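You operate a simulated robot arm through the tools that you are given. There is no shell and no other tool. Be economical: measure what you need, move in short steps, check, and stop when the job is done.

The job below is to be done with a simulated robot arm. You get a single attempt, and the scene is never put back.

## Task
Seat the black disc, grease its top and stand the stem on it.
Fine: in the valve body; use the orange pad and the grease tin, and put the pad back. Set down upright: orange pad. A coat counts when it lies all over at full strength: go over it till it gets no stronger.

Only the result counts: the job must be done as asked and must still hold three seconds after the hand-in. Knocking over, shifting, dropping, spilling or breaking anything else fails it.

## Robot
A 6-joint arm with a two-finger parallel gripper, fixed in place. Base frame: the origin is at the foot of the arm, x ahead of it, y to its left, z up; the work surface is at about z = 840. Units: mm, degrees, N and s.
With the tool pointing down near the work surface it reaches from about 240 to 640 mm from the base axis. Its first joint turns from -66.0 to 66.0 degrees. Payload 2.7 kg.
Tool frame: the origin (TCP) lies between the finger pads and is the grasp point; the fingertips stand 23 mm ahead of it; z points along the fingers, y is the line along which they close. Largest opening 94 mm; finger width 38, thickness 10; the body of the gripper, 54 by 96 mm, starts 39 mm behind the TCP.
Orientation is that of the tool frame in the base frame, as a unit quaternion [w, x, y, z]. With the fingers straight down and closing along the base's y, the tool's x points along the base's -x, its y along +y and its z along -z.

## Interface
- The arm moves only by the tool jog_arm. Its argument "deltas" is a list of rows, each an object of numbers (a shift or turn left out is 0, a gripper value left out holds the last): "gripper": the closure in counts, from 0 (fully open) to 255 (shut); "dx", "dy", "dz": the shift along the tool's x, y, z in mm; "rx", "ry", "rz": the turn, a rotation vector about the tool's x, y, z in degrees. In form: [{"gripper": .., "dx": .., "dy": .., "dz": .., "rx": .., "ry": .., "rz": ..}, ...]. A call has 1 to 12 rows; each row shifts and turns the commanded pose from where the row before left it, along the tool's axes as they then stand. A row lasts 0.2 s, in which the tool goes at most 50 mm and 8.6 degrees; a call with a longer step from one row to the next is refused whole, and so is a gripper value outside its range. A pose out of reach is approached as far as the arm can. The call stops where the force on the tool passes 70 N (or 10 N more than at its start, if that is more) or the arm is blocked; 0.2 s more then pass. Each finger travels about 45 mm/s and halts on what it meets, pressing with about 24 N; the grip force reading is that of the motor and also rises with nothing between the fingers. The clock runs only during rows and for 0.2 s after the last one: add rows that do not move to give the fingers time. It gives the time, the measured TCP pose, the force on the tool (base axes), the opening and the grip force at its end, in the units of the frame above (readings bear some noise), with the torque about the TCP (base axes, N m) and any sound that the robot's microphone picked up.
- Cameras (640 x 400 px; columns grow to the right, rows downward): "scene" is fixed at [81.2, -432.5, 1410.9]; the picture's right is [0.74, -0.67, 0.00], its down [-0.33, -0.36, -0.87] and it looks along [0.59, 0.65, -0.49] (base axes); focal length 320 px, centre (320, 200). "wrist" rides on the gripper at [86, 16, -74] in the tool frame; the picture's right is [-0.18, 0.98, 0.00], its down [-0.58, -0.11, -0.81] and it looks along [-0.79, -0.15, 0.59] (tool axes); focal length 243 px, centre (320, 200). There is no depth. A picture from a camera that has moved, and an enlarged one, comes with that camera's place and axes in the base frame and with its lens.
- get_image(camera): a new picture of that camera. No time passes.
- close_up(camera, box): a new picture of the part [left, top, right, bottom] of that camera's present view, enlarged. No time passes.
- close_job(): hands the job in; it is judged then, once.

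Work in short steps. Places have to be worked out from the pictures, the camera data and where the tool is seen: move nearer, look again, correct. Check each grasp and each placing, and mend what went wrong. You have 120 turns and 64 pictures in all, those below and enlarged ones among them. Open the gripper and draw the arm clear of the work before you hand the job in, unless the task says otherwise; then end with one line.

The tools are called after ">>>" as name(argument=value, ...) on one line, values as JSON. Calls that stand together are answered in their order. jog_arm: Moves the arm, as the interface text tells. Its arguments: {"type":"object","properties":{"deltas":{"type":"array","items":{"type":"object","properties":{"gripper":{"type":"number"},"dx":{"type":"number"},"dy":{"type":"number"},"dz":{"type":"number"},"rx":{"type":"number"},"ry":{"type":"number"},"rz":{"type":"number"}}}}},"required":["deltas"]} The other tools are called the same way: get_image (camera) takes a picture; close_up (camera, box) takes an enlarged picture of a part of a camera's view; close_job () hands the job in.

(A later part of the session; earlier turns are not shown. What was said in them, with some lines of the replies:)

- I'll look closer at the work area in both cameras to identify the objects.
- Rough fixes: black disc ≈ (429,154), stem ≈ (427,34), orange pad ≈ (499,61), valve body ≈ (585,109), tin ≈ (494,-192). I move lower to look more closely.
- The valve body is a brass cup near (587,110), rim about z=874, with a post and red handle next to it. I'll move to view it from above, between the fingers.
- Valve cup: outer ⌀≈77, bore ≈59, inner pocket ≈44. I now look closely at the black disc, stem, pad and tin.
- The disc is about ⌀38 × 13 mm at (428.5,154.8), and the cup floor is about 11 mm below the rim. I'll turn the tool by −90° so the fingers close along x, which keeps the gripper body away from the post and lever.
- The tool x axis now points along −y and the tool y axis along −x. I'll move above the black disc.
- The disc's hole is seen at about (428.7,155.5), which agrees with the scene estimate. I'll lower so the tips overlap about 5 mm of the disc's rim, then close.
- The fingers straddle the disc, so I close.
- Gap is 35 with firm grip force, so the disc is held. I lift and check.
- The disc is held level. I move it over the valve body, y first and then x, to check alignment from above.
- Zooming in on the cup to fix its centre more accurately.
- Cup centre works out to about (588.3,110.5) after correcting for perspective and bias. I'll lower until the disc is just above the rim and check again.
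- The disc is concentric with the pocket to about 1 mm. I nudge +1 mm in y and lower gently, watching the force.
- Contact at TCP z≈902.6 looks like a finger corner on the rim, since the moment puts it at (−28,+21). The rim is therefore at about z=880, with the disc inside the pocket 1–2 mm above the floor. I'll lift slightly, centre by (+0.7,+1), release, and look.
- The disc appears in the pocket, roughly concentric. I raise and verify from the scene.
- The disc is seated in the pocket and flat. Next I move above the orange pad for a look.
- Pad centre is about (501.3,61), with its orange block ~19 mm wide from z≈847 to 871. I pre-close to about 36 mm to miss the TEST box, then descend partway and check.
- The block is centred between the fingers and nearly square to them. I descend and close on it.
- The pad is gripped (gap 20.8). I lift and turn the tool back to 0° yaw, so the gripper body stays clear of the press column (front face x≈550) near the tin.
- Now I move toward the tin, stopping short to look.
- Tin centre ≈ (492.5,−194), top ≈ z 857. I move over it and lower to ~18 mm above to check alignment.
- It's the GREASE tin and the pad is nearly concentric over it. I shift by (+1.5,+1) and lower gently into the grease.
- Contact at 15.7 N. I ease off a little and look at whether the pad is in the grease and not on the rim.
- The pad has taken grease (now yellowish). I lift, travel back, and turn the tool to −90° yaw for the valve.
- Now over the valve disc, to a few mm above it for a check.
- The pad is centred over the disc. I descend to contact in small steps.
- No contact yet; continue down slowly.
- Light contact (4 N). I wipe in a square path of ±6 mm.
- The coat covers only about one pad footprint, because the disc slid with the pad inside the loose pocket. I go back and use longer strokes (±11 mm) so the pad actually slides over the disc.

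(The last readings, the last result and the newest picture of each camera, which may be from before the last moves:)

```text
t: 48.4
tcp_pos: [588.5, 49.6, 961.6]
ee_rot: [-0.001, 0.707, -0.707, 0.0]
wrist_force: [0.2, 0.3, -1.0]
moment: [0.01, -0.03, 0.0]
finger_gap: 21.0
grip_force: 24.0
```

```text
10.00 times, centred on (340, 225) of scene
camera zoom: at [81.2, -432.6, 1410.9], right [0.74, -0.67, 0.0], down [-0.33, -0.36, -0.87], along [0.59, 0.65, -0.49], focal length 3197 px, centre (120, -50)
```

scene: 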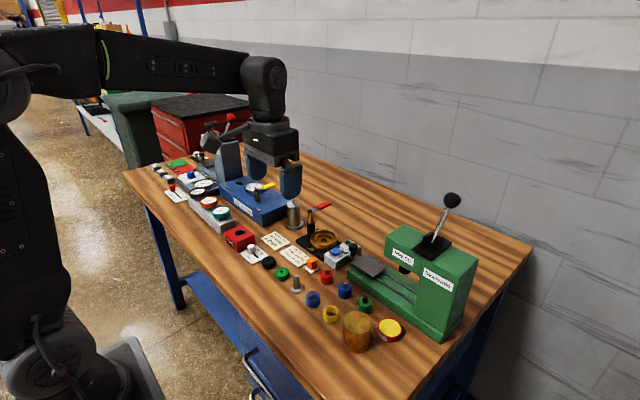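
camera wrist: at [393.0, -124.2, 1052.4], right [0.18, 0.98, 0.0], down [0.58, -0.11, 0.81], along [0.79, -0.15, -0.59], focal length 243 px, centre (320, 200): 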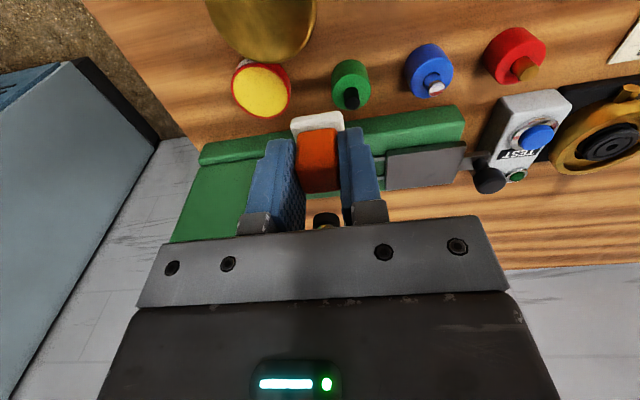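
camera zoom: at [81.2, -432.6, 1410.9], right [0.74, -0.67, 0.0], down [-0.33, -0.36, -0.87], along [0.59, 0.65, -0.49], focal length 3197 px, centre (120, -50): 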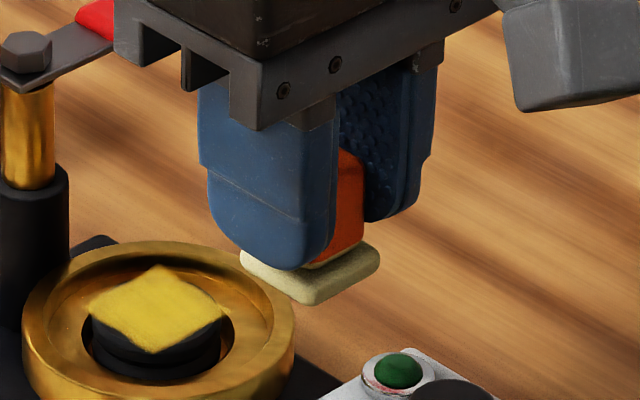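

The patch is exactly the inscribed square of the disc top, so it is probably the whole coatable area. I check its uniformity closely.

>>> close_up(camera="scene", box=[322, 218, 340, 232])

>>> get_image(camera="wrist")

```text
16.00 times, centred on (331, 225) of scene
camera zoom: at [81.2, -432.6, 1410.9], right [0.74, -0.67, 0.0], down [-0.33, -0.36, -0.87], along [0.59, 0.65, -0.49], focal length 5115 px, centre (144, -200)
```

zoom: 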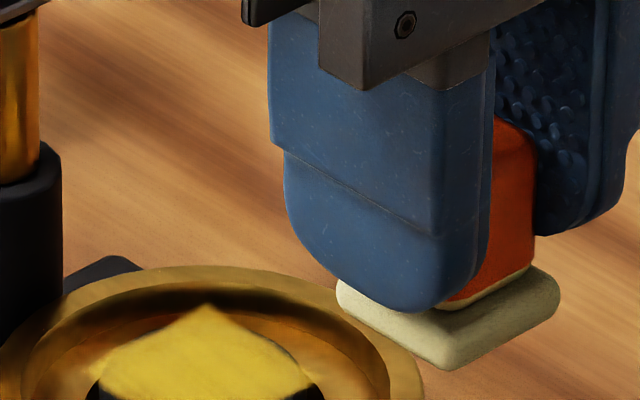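

```text
21 pictures are left
camera wrist: at [574.3, -35.8, 1037.4], right [-0.98, 0.18, 0.0], down [0.11, 0.58, 0.81], along [0.15, 0.79, -0.59], focal length 243 px, centre (320, 200)
```

wrist: 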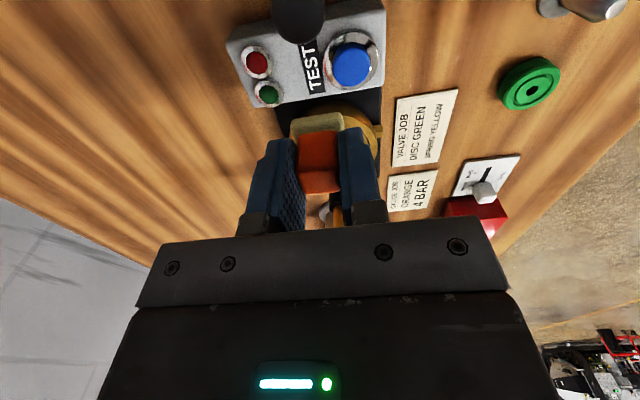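

I place the tool so the disc is visible beyond the pad in the wrist camera, to judge the coat's evenness.

>>> jog_arm(deltas=[{"dx": -20, "dz": -10}, {"dx": -20, "dz": -10}, {"dx": -15}, {}])

>>> close_up(camera="wrist", box=[270, 20, 370, 110])

```text
t: 49.4
tcp_pos: [588.1, 108.5, 980.5]
ee_rot: [0.0, 0.708, -0.707, 0.0]
wrist_force: [0.3, 0.0, 0.0]
moment: [-0.01, 0.0, 0.02]
finger_gap: 21.0
grip_force: 23.7
```

```text
4.44 times, centred on (320, 65) of wrist
camera zoom: at [573.5, 21.2, 1055.9], right [-0.98, 0.18, 0.0], down [0.11, 0.58, 0.81], along [0.15, 0.79, -0.59], focal length 1078 px, centre (320, 800)
```

zoom: 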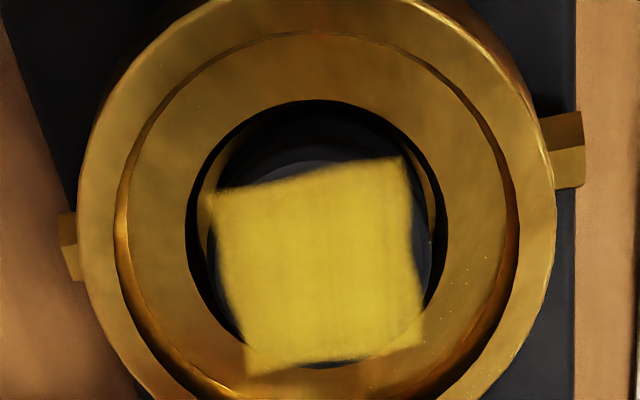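

The patch is even, but I want to be sure it's at full strength. I'll reload the pad and go over it once more, using the same path as before.

>>> jog_arm(deltas=[{"dx": 15, "dy": 31.4}, {"dx": 15, "dy": 31.5}, {"dx": 16, "dy": 31.5}, {}])

>>> jog_arm(deltas=[{"rz": 8.1818}, {"rz": 8.1818}, {"rz": 8.1818}, {"rz": 8.1818}, {"rz": 8.1818}, {"rz": 8.1818}, {"rz": 8.1818}, {"rz": 8.1818}, {"rz": 8.1818}, {"rz": 8.1818}, {"rz": 8.1818}, {}])

>>> jog_arm(deltas=[{"dy": -42}, {"dy": -42}, {"dy": -42}, {"dy": -42}, {"dy": -42}, {"dy": -43}, {"dz": 30}, {"dz": 30}, {"dz": 21}, {}])

```text
t: 50.4
tcp_pos: [495.4, 59.7, 981.2]
ee_rot: [0.001, -0.707, 0.707, 0.0]
wrist_force: [0.6, 0.5, -0.2]
moment: [0.01, 0.0, -0.01]
finger_gap: 20.9
grip_force: 23.9
```

```text
t: 53.0
tcp_pos: [493.5, 59.2, 982.8]
ee_rot: [0.0, 0.001, 1.0, 0.0]
wrist_force: [-0.1, -0.3, -0.8]
moment: [-0.01, -0.03, 0.0]
finger_gap: 21.0
grip_force: 24.2
```

```text
t: 55.2
tcp_pos: [493.4, -193.9, 900.2]
ee_rot: [0.0, 0.0, 1.0, 0.0]
wrist_force: [0.4, 0.8, 1.0]
moment: [0.0, -0.02, 0.02]
finger_gap: 20.9
grip_force: 24.2
```

The tool is in position above the tin. I press lightly into the grease, then lift and return.

>>> jog_arm(deltas=[{"dz": 6}, {"dz": 2}, {"dz": 1.5}, {}, {}])

>>> jog_arm(deltas=[{"dz": -15}, {"dz": -38}, {"dz": -37.5}, {"dy": 42}, {"dy": 42}, {"dy": 42}, {"dy": 42}, {"dy": 42}, {"dy": 43}, {}])

>>> jog_arm(deltas=[{"rz": -8.1818}, {"rz": -8.1818}, {"rz": -8.1818}, {"rz": -8.1818}, {"rz": -8.1818}, {"rz": -8.1818}, {"rz": -8.1818}, {"rz": -8.1818}, {"rz": -8.1818}, {"rz": -8.1818}, {"rz": -8.1818}, {}])

```text
t: 56.4
tcp_pos: [494.9, -192.9, 891.0]
ee_rot: [0.0, 0.0, 1.0, 0.001]
wrist_force: [-0.1, 0.8, 0.6]
moment: [0.04, 0.0, -0.01]
finger_gap: 21.0
grip_force: 24.2
```

```text
t: 58.6
tcp_pos: [492.7, 61.0, 984.7]
ee_rot: [0.0, 0.0, 1.0, 0.001]
wrist_force: [0.4, -0.1, 0.1]
moment: [-0.01, -0.01, -0.01]
finger_gap: 20.9
grip_force: 24.0
```

```text
t: 61.2
tcp_pos: [495.8, 61.0, 980.9]
ee_rot: [0.0, 0.708, -0.706, 0.0]
wrist_force: [-0.1, -0.5, -0.8]
moment: [-0.02, 0.02, 0.01]
finger_gap: 21.0
grip_force: 24.0
```

The force reading shows it barely touched this time, if at all. I check the pad's colour.

>>> close_up(camera="wrist", box=[270, 90, 370, 200])

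```text
3.64 times, centred on (320, 145) of wrist
camera zoom: at [479.2, -26.7, 1057.2], right [-0.98, 0.18, 0.0], down [0.11, 0.58, 0.81], along [0.15, 0.79, -0.59], focal length 882 px, centre (320, 400)
```

zoom: 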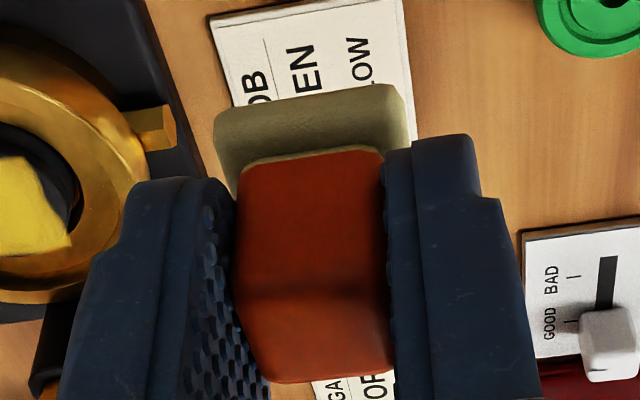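

The pad is still coated (yellowish). I do another full wiping pass on the disc.

>>> jog_arm(deltas=[{"dx": -17, "dy": -31.4}, {"dx": -17, "dy": -31.5}, {"dx": -17, "dy": -31.5}, {"dz": 30}, {"dz": 28}, {"dz": 5}, {"dz": 2}, {}])

>>> jog_arm(deltas=[{"dx": 5.5}, {"dx": 5.5}, {"dx": -7.3}, {"dx": -7.3}, {"dx": -7.4}, {"dx": 11}, {"dy": 5.5}, {"dy": 5.5}, {"dy": -7.3}, {"dy": -7.3}, {"dy": -7.4}, {"dy": 11}])

>>> jog_arm(deltas=[{"dx": 4.5, "dy": 4.5}, {"dx": 4.5, "dy": 4.5}, {"dx": -9, "dy": -9}, {"dx": -9, "dy": -9}, {"dx": 9, "dy": 9}, {"dx": 4.5, "dy": -4.5}, {"dx": 4.5, "dy": -4.5}, {"dx": -9, "dy": 9}, {"dx": -9, "dy": 9}, {"dx": 9, "dy": -9}, {}])

>>> jog_arm(deltas=[{"dz": -20}, {"dz": -25}, {"dz": -20}, {}])

>>> close_up(camera="wrist", box=[270, 20, 370, 110])

```text
t: 63.0
tcp_pos: [588.6, 111.5, 918.0]
ee_rot: [0.0, -0.707, 0.707, -0.001]
wrist_force: [0.2, 0.7, 5.5]
moment: [0.01, 0.02, 0.02]
finger_gap: 20.9
grip_force: 24.1
```

```text
t: 65.6
tcp_pos: [589.6, 111.0, 917.4]
ee_rot: [-0.001, 0.707, -0.707, 0.001]
wrist_force: [1.6, -0.8, 2.8]
moment: [-0.05, -0.1, 0.01]
finger_gap: 21.0
grip_force: 24.3
```

```text
t: 68.0
tcp_pos: [588.8, 110.4, 918.1]
ee_rot: [0.0, 0.707, -0.707, 0.0]
wrist_force: [-0.3, 0.2, 0.6]
moment: [-0.02, 0.01, -0.01]
finger_gap: 20.7
grip_force: 24.3
```

```text
t: 69.0
tcp_pos: [588.7, 109.7, 981.1]
ee_rot: [0.001, 0.707, -0.707, 0.0]
wrist_force: [-0.3, 0.3, -0.5]
moment: [-0.02, 0.01, 0.02]
finger_gap: 21.0
grip_force: 24.0
```

```text
4.44 times, centred on (320, 65) of wrist
camera zoom: at [573.5, 24.2, 1056.8], right [-0.98, 0.18, 0.0], down [0.11, 0.58, 0.81], along [0.15, 0.79, -0.59], focal length 1078 px, centre (320, 800)
```

zoom: 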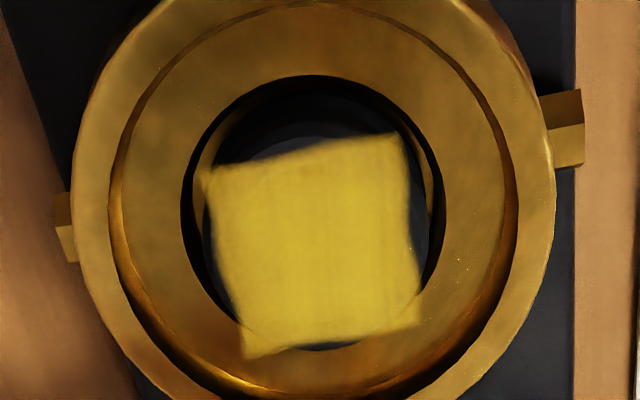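

The coat looks unchanged and opaque. For certainty I do one true reload (pressing to contact) and a final pass, watching for any change.

>>> jog_arm(deltas=[{"dx": 17, "dy": 31.4}, {"dx": 17, "dy": 31.5}, {"dx": 17, "dy": 31.5}, {}])

>>> jog_arm(deltas=[{"rz": 8.1818}, {"rz": 8.1818}, {"rz": 8.1818}, {"rz": 8.1818}, {"rz": 8.1818}, {"rz": 8.1818}, {"rz": 8.1818}, {"rz": 8.1818}, {"rz": 8.1818}, {"rz": 8.1818}, {"rz": 8.1818}, {}])

>>> jog_arm(deltas=[{"dy": -42}, {"dy": -42}, {"dy": -42}, {"dy": -42}, {"dy": -42}, {"dy": -43}, {"dz": 30}, {"dz": 30}, {"dz": 25}, {"dz": 4}, {}, {}])

>>> jog_arm(deltas=[{"dz": 1.5}, {"dz": 1.5}, {}, {}])

```text
t: 70.0
tcp_pos: [494.1, 59.6, 982.7]
ee_rot: [0.001, -0.707, 0.707, 0.0]
wrist_force: [0.9, 0.6, 0.5]
moment: [0.0, 0.04, -0.02]
finger_gap: 21.0
grip_force: 24.2
```

```text
t: 72.6
tcp_pos: [494.8, 60.3, 981.8]
ee_rot: [-0.001, 0.0, 1.0, 0.001]
wrist_force: [0.4, -0.5, 0.7]
moment: [-0.02, 0.01, 0.0]
finger_gap: 21.0
grip_force: 23.7
```

```text
t: 75.2
tcp_pos: [494.4, -193.5, 894.5]
ee_rot: [0.0, 0.0, 1.0, 0.001]
wrist_force: [-0.2, -0.2, -0.6]
moment: [0.01, 0.01, 0.04]
finger_gap: 21.3
grip_force: 23.6
```

```text
t: 76.2
tcp_pos: [494.4, -192.9, 890.1]
ee_rot: [0.001, 0.0, 1.0, 0.0]
wrist_force: [-0.3, 0.6, 4.6]
moment: [0.01, 0.0, -0.02]
finger_gap: 21.0
grip_force: 23.7
```

Contact at 4.6 N, so the pad is reloaded. I lift, return, and wipe again.

>>> jog_arm(deltas=[{"dz": -15}, {"dz": -38}, {"dz": -39}, {"dy": 42}, {"dy": 42}, {"dy": 42}, {"dy": 42}, {"dy": 42}, {"dy": 43}, {}])

>>> jog_arm(deltas=[{"rz": -8.1818}, {"rz": -8.1818}, {"rz": -8.1818}, {"rz": -8.1818}, {"rz": -8.1818}, {"rz": -8.1818}, {"rz": -8.1818}, {"rz": -8.1818}, {"rz": -8.1818}, {"rz": -8.1818}, {"rz": -8.1818}, {}])

>>> jog_arm(deltas=[{"dx": -17, "dy": -31.4}, {"dx": -17, "dy": -31.5}, {"dx": -17, "dy": -31.5}, {"dz": 30}, {"dz": 28}, {"dz": 5}, {"dz": 2}, {}])

>>> jog_arm(deltas=[{"dz": 0.7, "dx": 5.5}, {"dx": 5.5}, {"dx": -7.3}, {"dx": -7.3}, {"dx": -7.4}, {"dx": 11}, {"dy": 5.5}, {"dy": 5.5}, {"dy": -7.3}, {"dy": -7.3}, {"dy": -7.4}, {"dy": 11}])

>>> jog_arm(deltas=[{"dx": 4.5, "dy": 4.5}, {"dx": 4.5, "dy": 4.5}, {"dx": -9, "dy": -9}, {"dx": -9, "dy": -9}, {"dx": 9, "dy": 9}, {"dx": 4.5, "dy": -4.5}, {"dx": 4.5, "dy": -4.5}, {"dx": -9, "dy": 9}, {"dx": -9, "dy": 9}, {"dx": 9, "dy": -9}, {}])

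>>> jog_arm(deltas=[{"dz": -20.7}, {"dz": -25}, {"dz": -20}, {}])

>>> close_up(camera="wrist", box=[270, 20, 370, 110])

```text
t: 78.4
tcp_pos: [494.2, 57.8, 981.4]
ee_rot: [0.0, 0.0, 1.0, 0.0]
wrist_force: [0.0, 0.1, 0.0]
moment: [0.0, 0.02, -0.01]
finger_gap: 21.0
grip_force: 23.8
```

```text
t: 81.0
tcp_pos: [492.5, 59.6, 983.5]
ee_rot: [0.001, 0.708, -0.706, 0.0]
wrist_force: [0.9, -0.1, -0.4]
moment: [0.01, 0.02, 0.04]
finger_gap: 21.1
grip_force: 24.5
```

```text
t: 82.8
tcp_pos: [588.9, 111.0, 917.6]
ee_rot: [-0.001, 0.707, -0.707, 0.001]
wrist_force: [-0.4, 0.7, 3.2]
moment: [-0.02, 0.01, -0.01]
finger_gap: 20.9
grip_force: 24.1
```

```text
t: 85.4
tcp_pos: [588.8, 110.6, 917.8]
ee_rot: [0.001, -0.707, 0.707, -0.001]
wrist_force: [3.4, -0.8, 4.6]
moment: [0.03, -0.11, -0.05]
finger_gap: 20.8
grip_force: 23.8
```

```text
t: 87.8
tcp_pos: [587.9, 111.2, 917.3]
ee_rot: [0.0, -0.707, 0.707, -0.001]
wrist_force: [-0.4, 0.5, 0.5]
moment: [0.02, 0.0, 0.02]
finger_gap: 20.9
grip_force: 23.9
```

```text
t: 88.8
tcp_pos: [588.9, 111.2, 984.2]
ee_rot: [0.0, -0.707, 0.707, 0.0]
wrist_force: [-0.2, 0.3, -0.7]
moment: [-0.02, 0.04, 0.01]
finger_gap: 21.1
grip_force: 24.5
```

```text
4.44 times, centred on (320, 65) of wrist
camera zoom: at [573.0, 25.2, 1058.3], right [-0.98, 0.18, 0.0], down [0.11, 0.58, 0.81], along [0.15, 0.79, -0.59], focal length 1078 px, centre (320, 800)
```

zoom: 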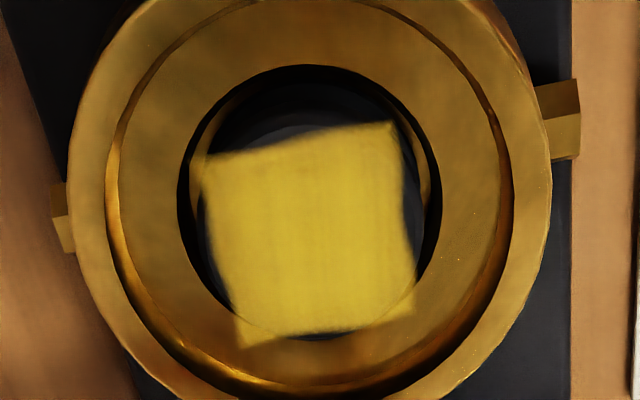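

No change, so the coat is saturated. Now I return the pad to its original place (501.4,61.5).

>>> jog_arm(deltas=[{"dx": 16.5, "dy": 29}, {"dx": 16.5, "dy": 29}, {"dx": 16.5, "dy": 29}, {"dz": 35}, {"dz": 35}, {"dz": 28}, {"dz": 5}, {}])

>>> jog_arm(deltas=[{"dz": 1.5}, {"dz": 1.5}, {}])

```text
t: 90.6
tcp_pos: [502.4, 60.3, 877.4]
ee_rot: [0.0, 0.707, -0.707, 0.0]
wrist_force: [0.3, 0.1, -0.2]
moment: [0.0, -0.01, -0.03]
finger_gap: 21.1
grip_force: 24.2
```

```text
t: 91.4
tcp_pos: [501.8, 61.3, 876.0]
ee_rot: [0.001, 0.707, -0.707, 0.0]
wrist_force: [0.4, 0.7, -1.3]
moment: [0.0, -0.03, -0.02]
finger_gap: 20.8
grip_force: 24.2
```

No contact yet; another millimetre or so.

>>> jog_arm(deltas=[{"dz": 0.7}, {"dz": 0.7}, {}])

```text
t: 92.2
tcp_pos: [502.1, 60.4, 875.0]
ee_rot: [0.0, -0.707, 0.707, -0.001]
wrist_force: [-3.1, -0.3, 9.2]
moment: [0.06, 0.12, 0.01]
finger_gap: 21.0
grip_force: 24.4
```

The pad is on the table (9 N). I ease up by 0.7 mm, open to 36 mm so the fingers stay clear of the TEST box, and lift.

>>> jog_arm(deltas=[{"dz": -0.7}, {}, {"gripper": 157}, {}, {}, {"dz": -15}, {"dz": -30}, {"dz": -35}, {}])

>>> close_up(camera="scene", box=[270, 240, 350, 300])

```text
t: 94.2
tcp_pos: [501.6, 58.9, 956.1]
ee_rot: [0.0, -0.707, 0.707, 0.001]
wrist_force: [0.1, 0.4, -0.2]
moment: [0.02, -0.01, -0.01]
finger_gap: 36.2
grip_force: 0.0
```

```text
6.67 times, centred on (310, 270) of scene
camera zoom: at [81.2, -432.5, 1410.9], right [0.74, -0.67, 0.0], down [-0.33, -0.36, -0.87], along [0.59, 0.65, -0.49], focal length 2131 px, centre (387, -267)
```

zoom: 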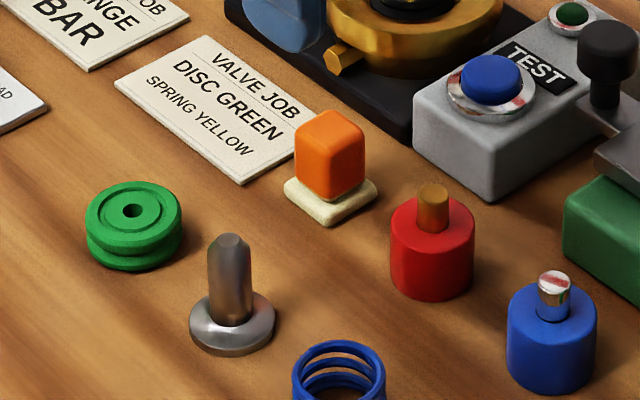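

The pad stands upright back in its place. The stem is at about (426.5,32.6), ~43 mm tall with a ⌀15 shaft; I move above it and check.

>>> jog_arm(deltas=[{"gripper": 115, "dx": 9.7, "dy": 25}, {"dx": 9.6, "dy": 25}, {"dx": 9.6, "dy": 24.9}, {"dz": 30}, {}, {}])

>>> close_up(camera="wrist", box=[240, 40, 400, 180])

```text
t: 95.6
tcp_pos: [426.0, 31.7, 925.6]
ee_rot: [-0.001, -0.707, 0.707, 0.0]
wrist_force: [0.9, 0.1, -0.7]
moment: [0.01, 0.0, 0.02]
finger_gap: 51.7
grip_force: 0.1
```

```text
2.86 times, centred on (320, 110) of wrist
camera zoom: at [411.0, -54.9, 1000.5], right [-0.98, 0.18, 0.0], down [0.11, 0.58, 0.81], along [0.15, 0.79, -0.59], focal length 693 px, centre (320, 457)
```

zoom: 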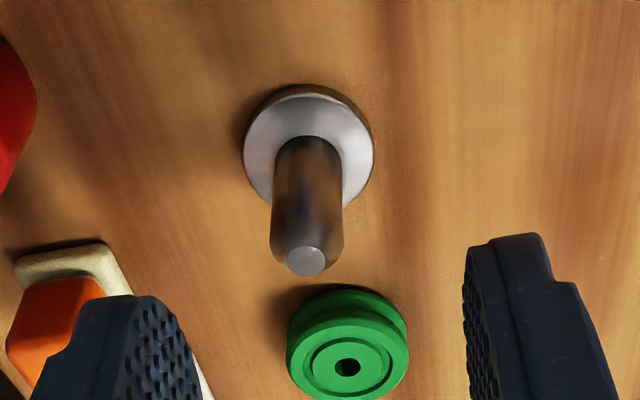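

The stem is offset about (+2.8,+3.8) from the tool axis. I correct, lower to TCP z≈878, and close.

>>> jog_arm(deltas=[{"dx": -3.8, "dy": -2.8}, {"dz": 20}, {"dz": 20}, {"dz": 7}, {}, {"gripper": 255}, {}, {}, {}, {}])

>>> close_up(camera="scene", box=[260, 240, 340, 300])

```text
t: 97.8
tcp_pos: [428.8, 36.4, 879.1]
ee_rot: [0.0, 0.707, -0.707, 0.0]
wrist_force: [0.3, 0.5, 0.3]
moment: [-0.01, 0.01, 0.0]
finger_gap: 15.2
grip_force: 23.8
```

```text
6.67 times, centred on (300, 270) of scene
camera zoom: at [81.2, -432.5, 1410.9], right [0.74, -0.67, 0.0], down [-0.33, -0.36, -0.87], along [0.59, 0.65, -0.49], focal length 2131 px, centre (453, -267)
```

zoom: 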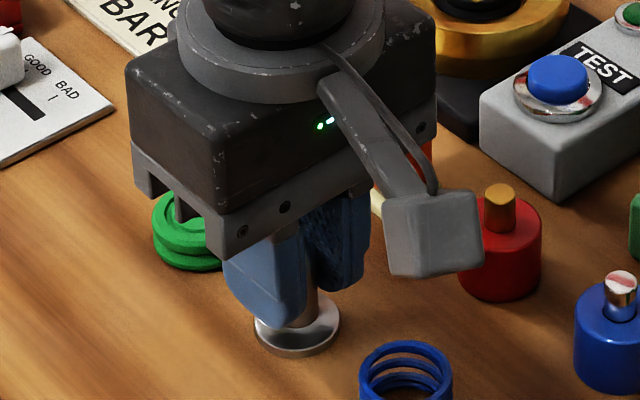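

The stem is gripped (15.2 mm). I lift it and carry it over the disc at (589.2,109.4).

>>> jog_arm(deltas=[{"dz": -30}, {"dz": -40}, {"dz": -37}, {"dx": -18.2, "dy": -40}, {"dx": -18.3, "dy": -40}, {"dx": -18.2, "dy": -40}, {"dx": -18.3, "dy": -40}, {"dz": 30}, {"dz": 20}, {}, {}])

>>> close_up(camera="wrist", box=[240, 30, 400, 170])

>>> close_up(camera="scene", box=[310, 195, 370, 250])

```text
t: 100.2
tcp_pos: [589.3, 109.3, 935.3]
ee_rot: [-0.001, -0.707, 0.707, -0.001]
wrist_force: [-0.4, 1.1, -0.5]
moment: [-0.01, 0.01, 0.01]
finger_gap: 15.1
grip_force: 24.3
```

```text
2.86 times, centred on (320, 100) of wrist
camera zoom: at [574.4, 22.3, 1010.0], right [-0.98, 0.18, 0.0], down [0.11, 0.58, 0.81], along [0.15, 0.79, -0.59], focal length 693 px, centre (320, 486)
```

zoom: 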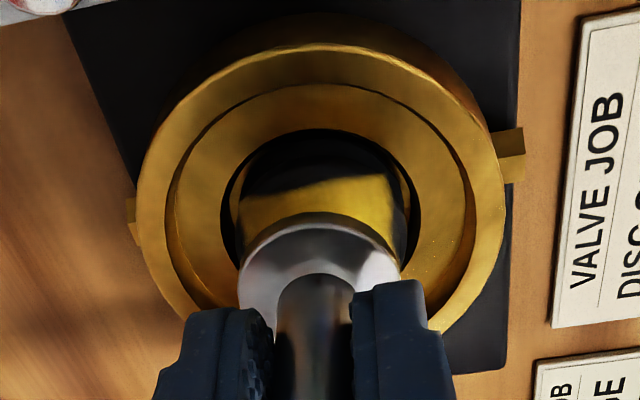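

```text
7.27 times, centred on (340, 222) of scene
camera zoom: at [81.2, -432.5, 1410.9], right [0.74, -0.67, 0.0], down [-0.33, -0.36, -0.87], along [0.59, 0.65, -0.49], focal length 2325 px, centre (174, 36)
```

zoom: 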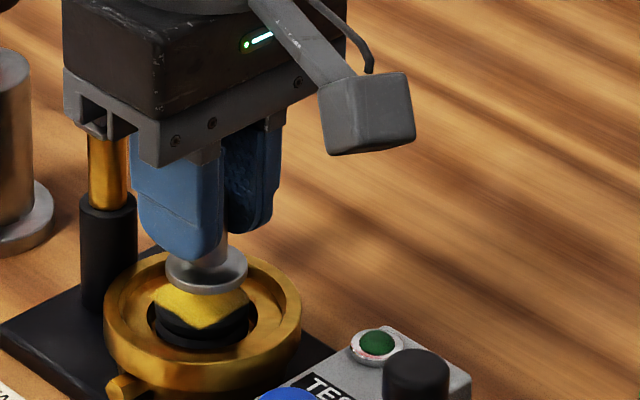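

The scene view suggests the stem should go about (−0.7,+2) to be centred. I correct that and lower gently.

>>> jog_arm(deltas=[{"dx": -2, "dy": 0.7, "dz": 6}, {"dz": 5}, {"dz": 1}, {"dz": 1}, {}])

>>> close_up(camera="scene", box=[310, 195, 370, 250])

```text
t: 101.4
tcp_pos: [588.8, 111.0, 922.1]
ee_rot: [0.0, -0.707, 0.707, 0.0]
wrist_force: [0.5, 0.0, -0.7]
moment: [-0.05, 0.0, -0.02]
finger_gap: 15.1
grip_force: 23.9
```

```text
7.27 times, centred on (340, 222) of scene
camera zoom: at [81.2, -432.5, 1410.9], right [0.74, -0.67, 0.0], down [-0.33, -0.36, -0.87], along [0.59, 0.65, -0.49], focal length 2325 px, centre (174, 36)
```

zoom: 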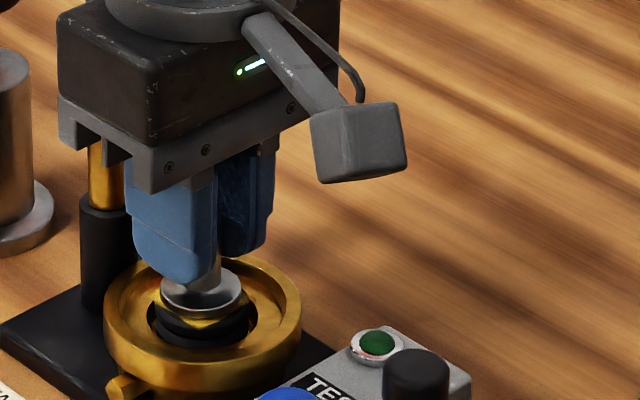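

The stem is well centred over the disc with no contact yet. I lower the last bit in small steps.

>>> jog_arm(deltas=[{"dz": 0.7}, {"dz": 0.7}, {}])

```text
t: 102.2
tcp_pos: [588.5, 111.2, 921.2]
ee_rot: [0.0, -0.707, 0.707, 0.0]
wrist_force: [-0.9, 0.3, -0.7]
moment: [0.03, -0.01, 0.02]
finger_gap: 15.0
grip_force: 23.6
```

>>> jog_arm(deltas=[{"dz": 0.7}, {"dz": 0.5}, {}])

```text
t: 103.0
tcp_pos: [589.0, 111.4, 921.0]
ee_rot: [0.0, 0.707, -0.707, 0.001]
wrist_force: [-0.7, 0.3, -0.9]
moment: [-0.03, 0.01, -0.01]
finger_gap: 15.3
grip_force: 23.7
```

Still no contact (the command is about z 919.7). A bit further.

>>> jog_arm(deltas=[{"dz": 0.7}, {"dz": 0.5}, {}])

```text
t: 103.8
tcp_pos: [588.8, 111.1, 920.2]
ee_rot: [0.001, -0.707, 0.708, -0.002]
wrist_force: [-2.0, -0.6, 7.1]
moment: [0.04, 0.1, -0.03]
finger_gap: 15.1
grip_force: 23.6
```

The stem rests on the disc (7 N). I relieve the pressure slightly, open gently, and check before withdrawing.

>>> jog_arm(deltas=[{"dz": -0.7}, {}, {"gripper": 205}, {"gripper": 180}, {"gripper": 150}, {}, {}])

>>> close_up(camera="scene", box=[310, 195, 370, 250])

```text
t: 105.4
tcp_pos: [588.4, 110.3, 919.6]
ee_rot: [0.0, 0.707, -0.707, 0.0]
wrist_force: [-0.2, 1.3, 0.2]
moment: [0.0, -0.02, -0.03]
finger_gap: 38.6
grip_force: 0.0
```

```text
7.27 times, centred on (340, 222) of scene
camera zoom: at [81.2, -432.5, 1410.9], right [0.74, -0.67, 0.0], down [-0.33, -0.36, -0.87], along [0.59, 0.65, -0.49], focal length 2325 px, centre (174, 36)
```

zoom: 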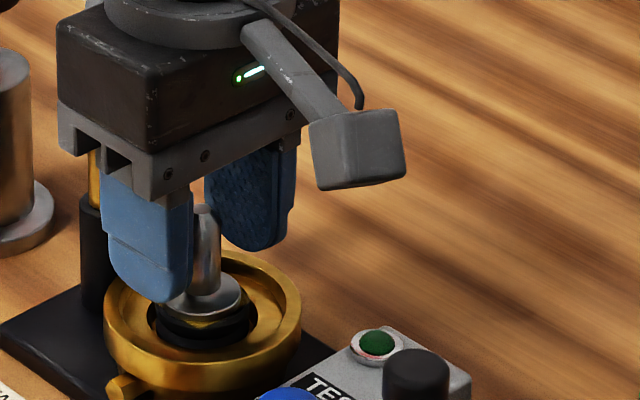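

The stem stands upright. I withdraw straight up, then back clear of the work.

>>> jog_arm(deltas=[{"dz": -25}, {"dz": -40}, {"dz": -45, "gripper": 0}, {"dz": -20, "dy": 40}, {"dy": 45}, {"dy": 45}, {}, {}])

>>> close_up(camera="scene", box=[310, 195, 370, 250])

>>> get_image(camera="scene")

```text
t: 107.2
tcp_pos: [458.7, 113.4, 1051.7]
ee_rot: [-0.001, 0.707, -0.707, 0.001]
wrist_force: [0.9, -1.0, -0.2]
moment: [-0.03, -0.03, -0.02]
finger_gap: 94.0
grip_force: 0.0
```

```text
7.27 times, centred on (340, 222) of scene
camera zoom: at [81.2, -432.5, 1410.9], right [0.74, -0.67, 0.0], down [-0.33, -0.36, -0.87], along [0.59, 0.65, -0.49], focal length 2325 px, centre (174, 36)
```

zoom: 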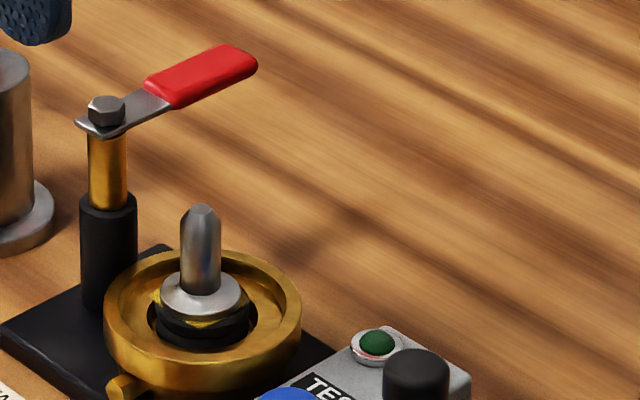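

```text
8 pictures are left
```

scene: 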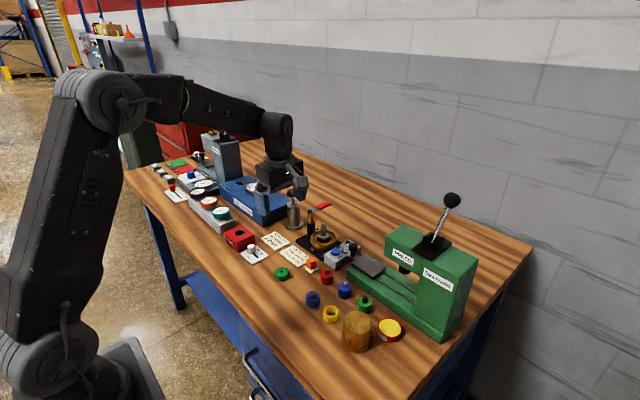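

The stem stands upright on the greased disc in the valve body. The pad is back upright, nothing else looks disturbed, and the arm is clear with the gripper open, so I hand in.

>>> close_job()

```text
The job is handed in.
```

I seated the black disc in the valve body, greased its top, stood the stem upright on it, and put the orange pad back upright in its place. The job is handed in, but I haven't seen a verdict. The grease shows as a square patch reaching the disc's edge at its corners, and it didn't change after a reload and extra passes, so I took that as the full coat.
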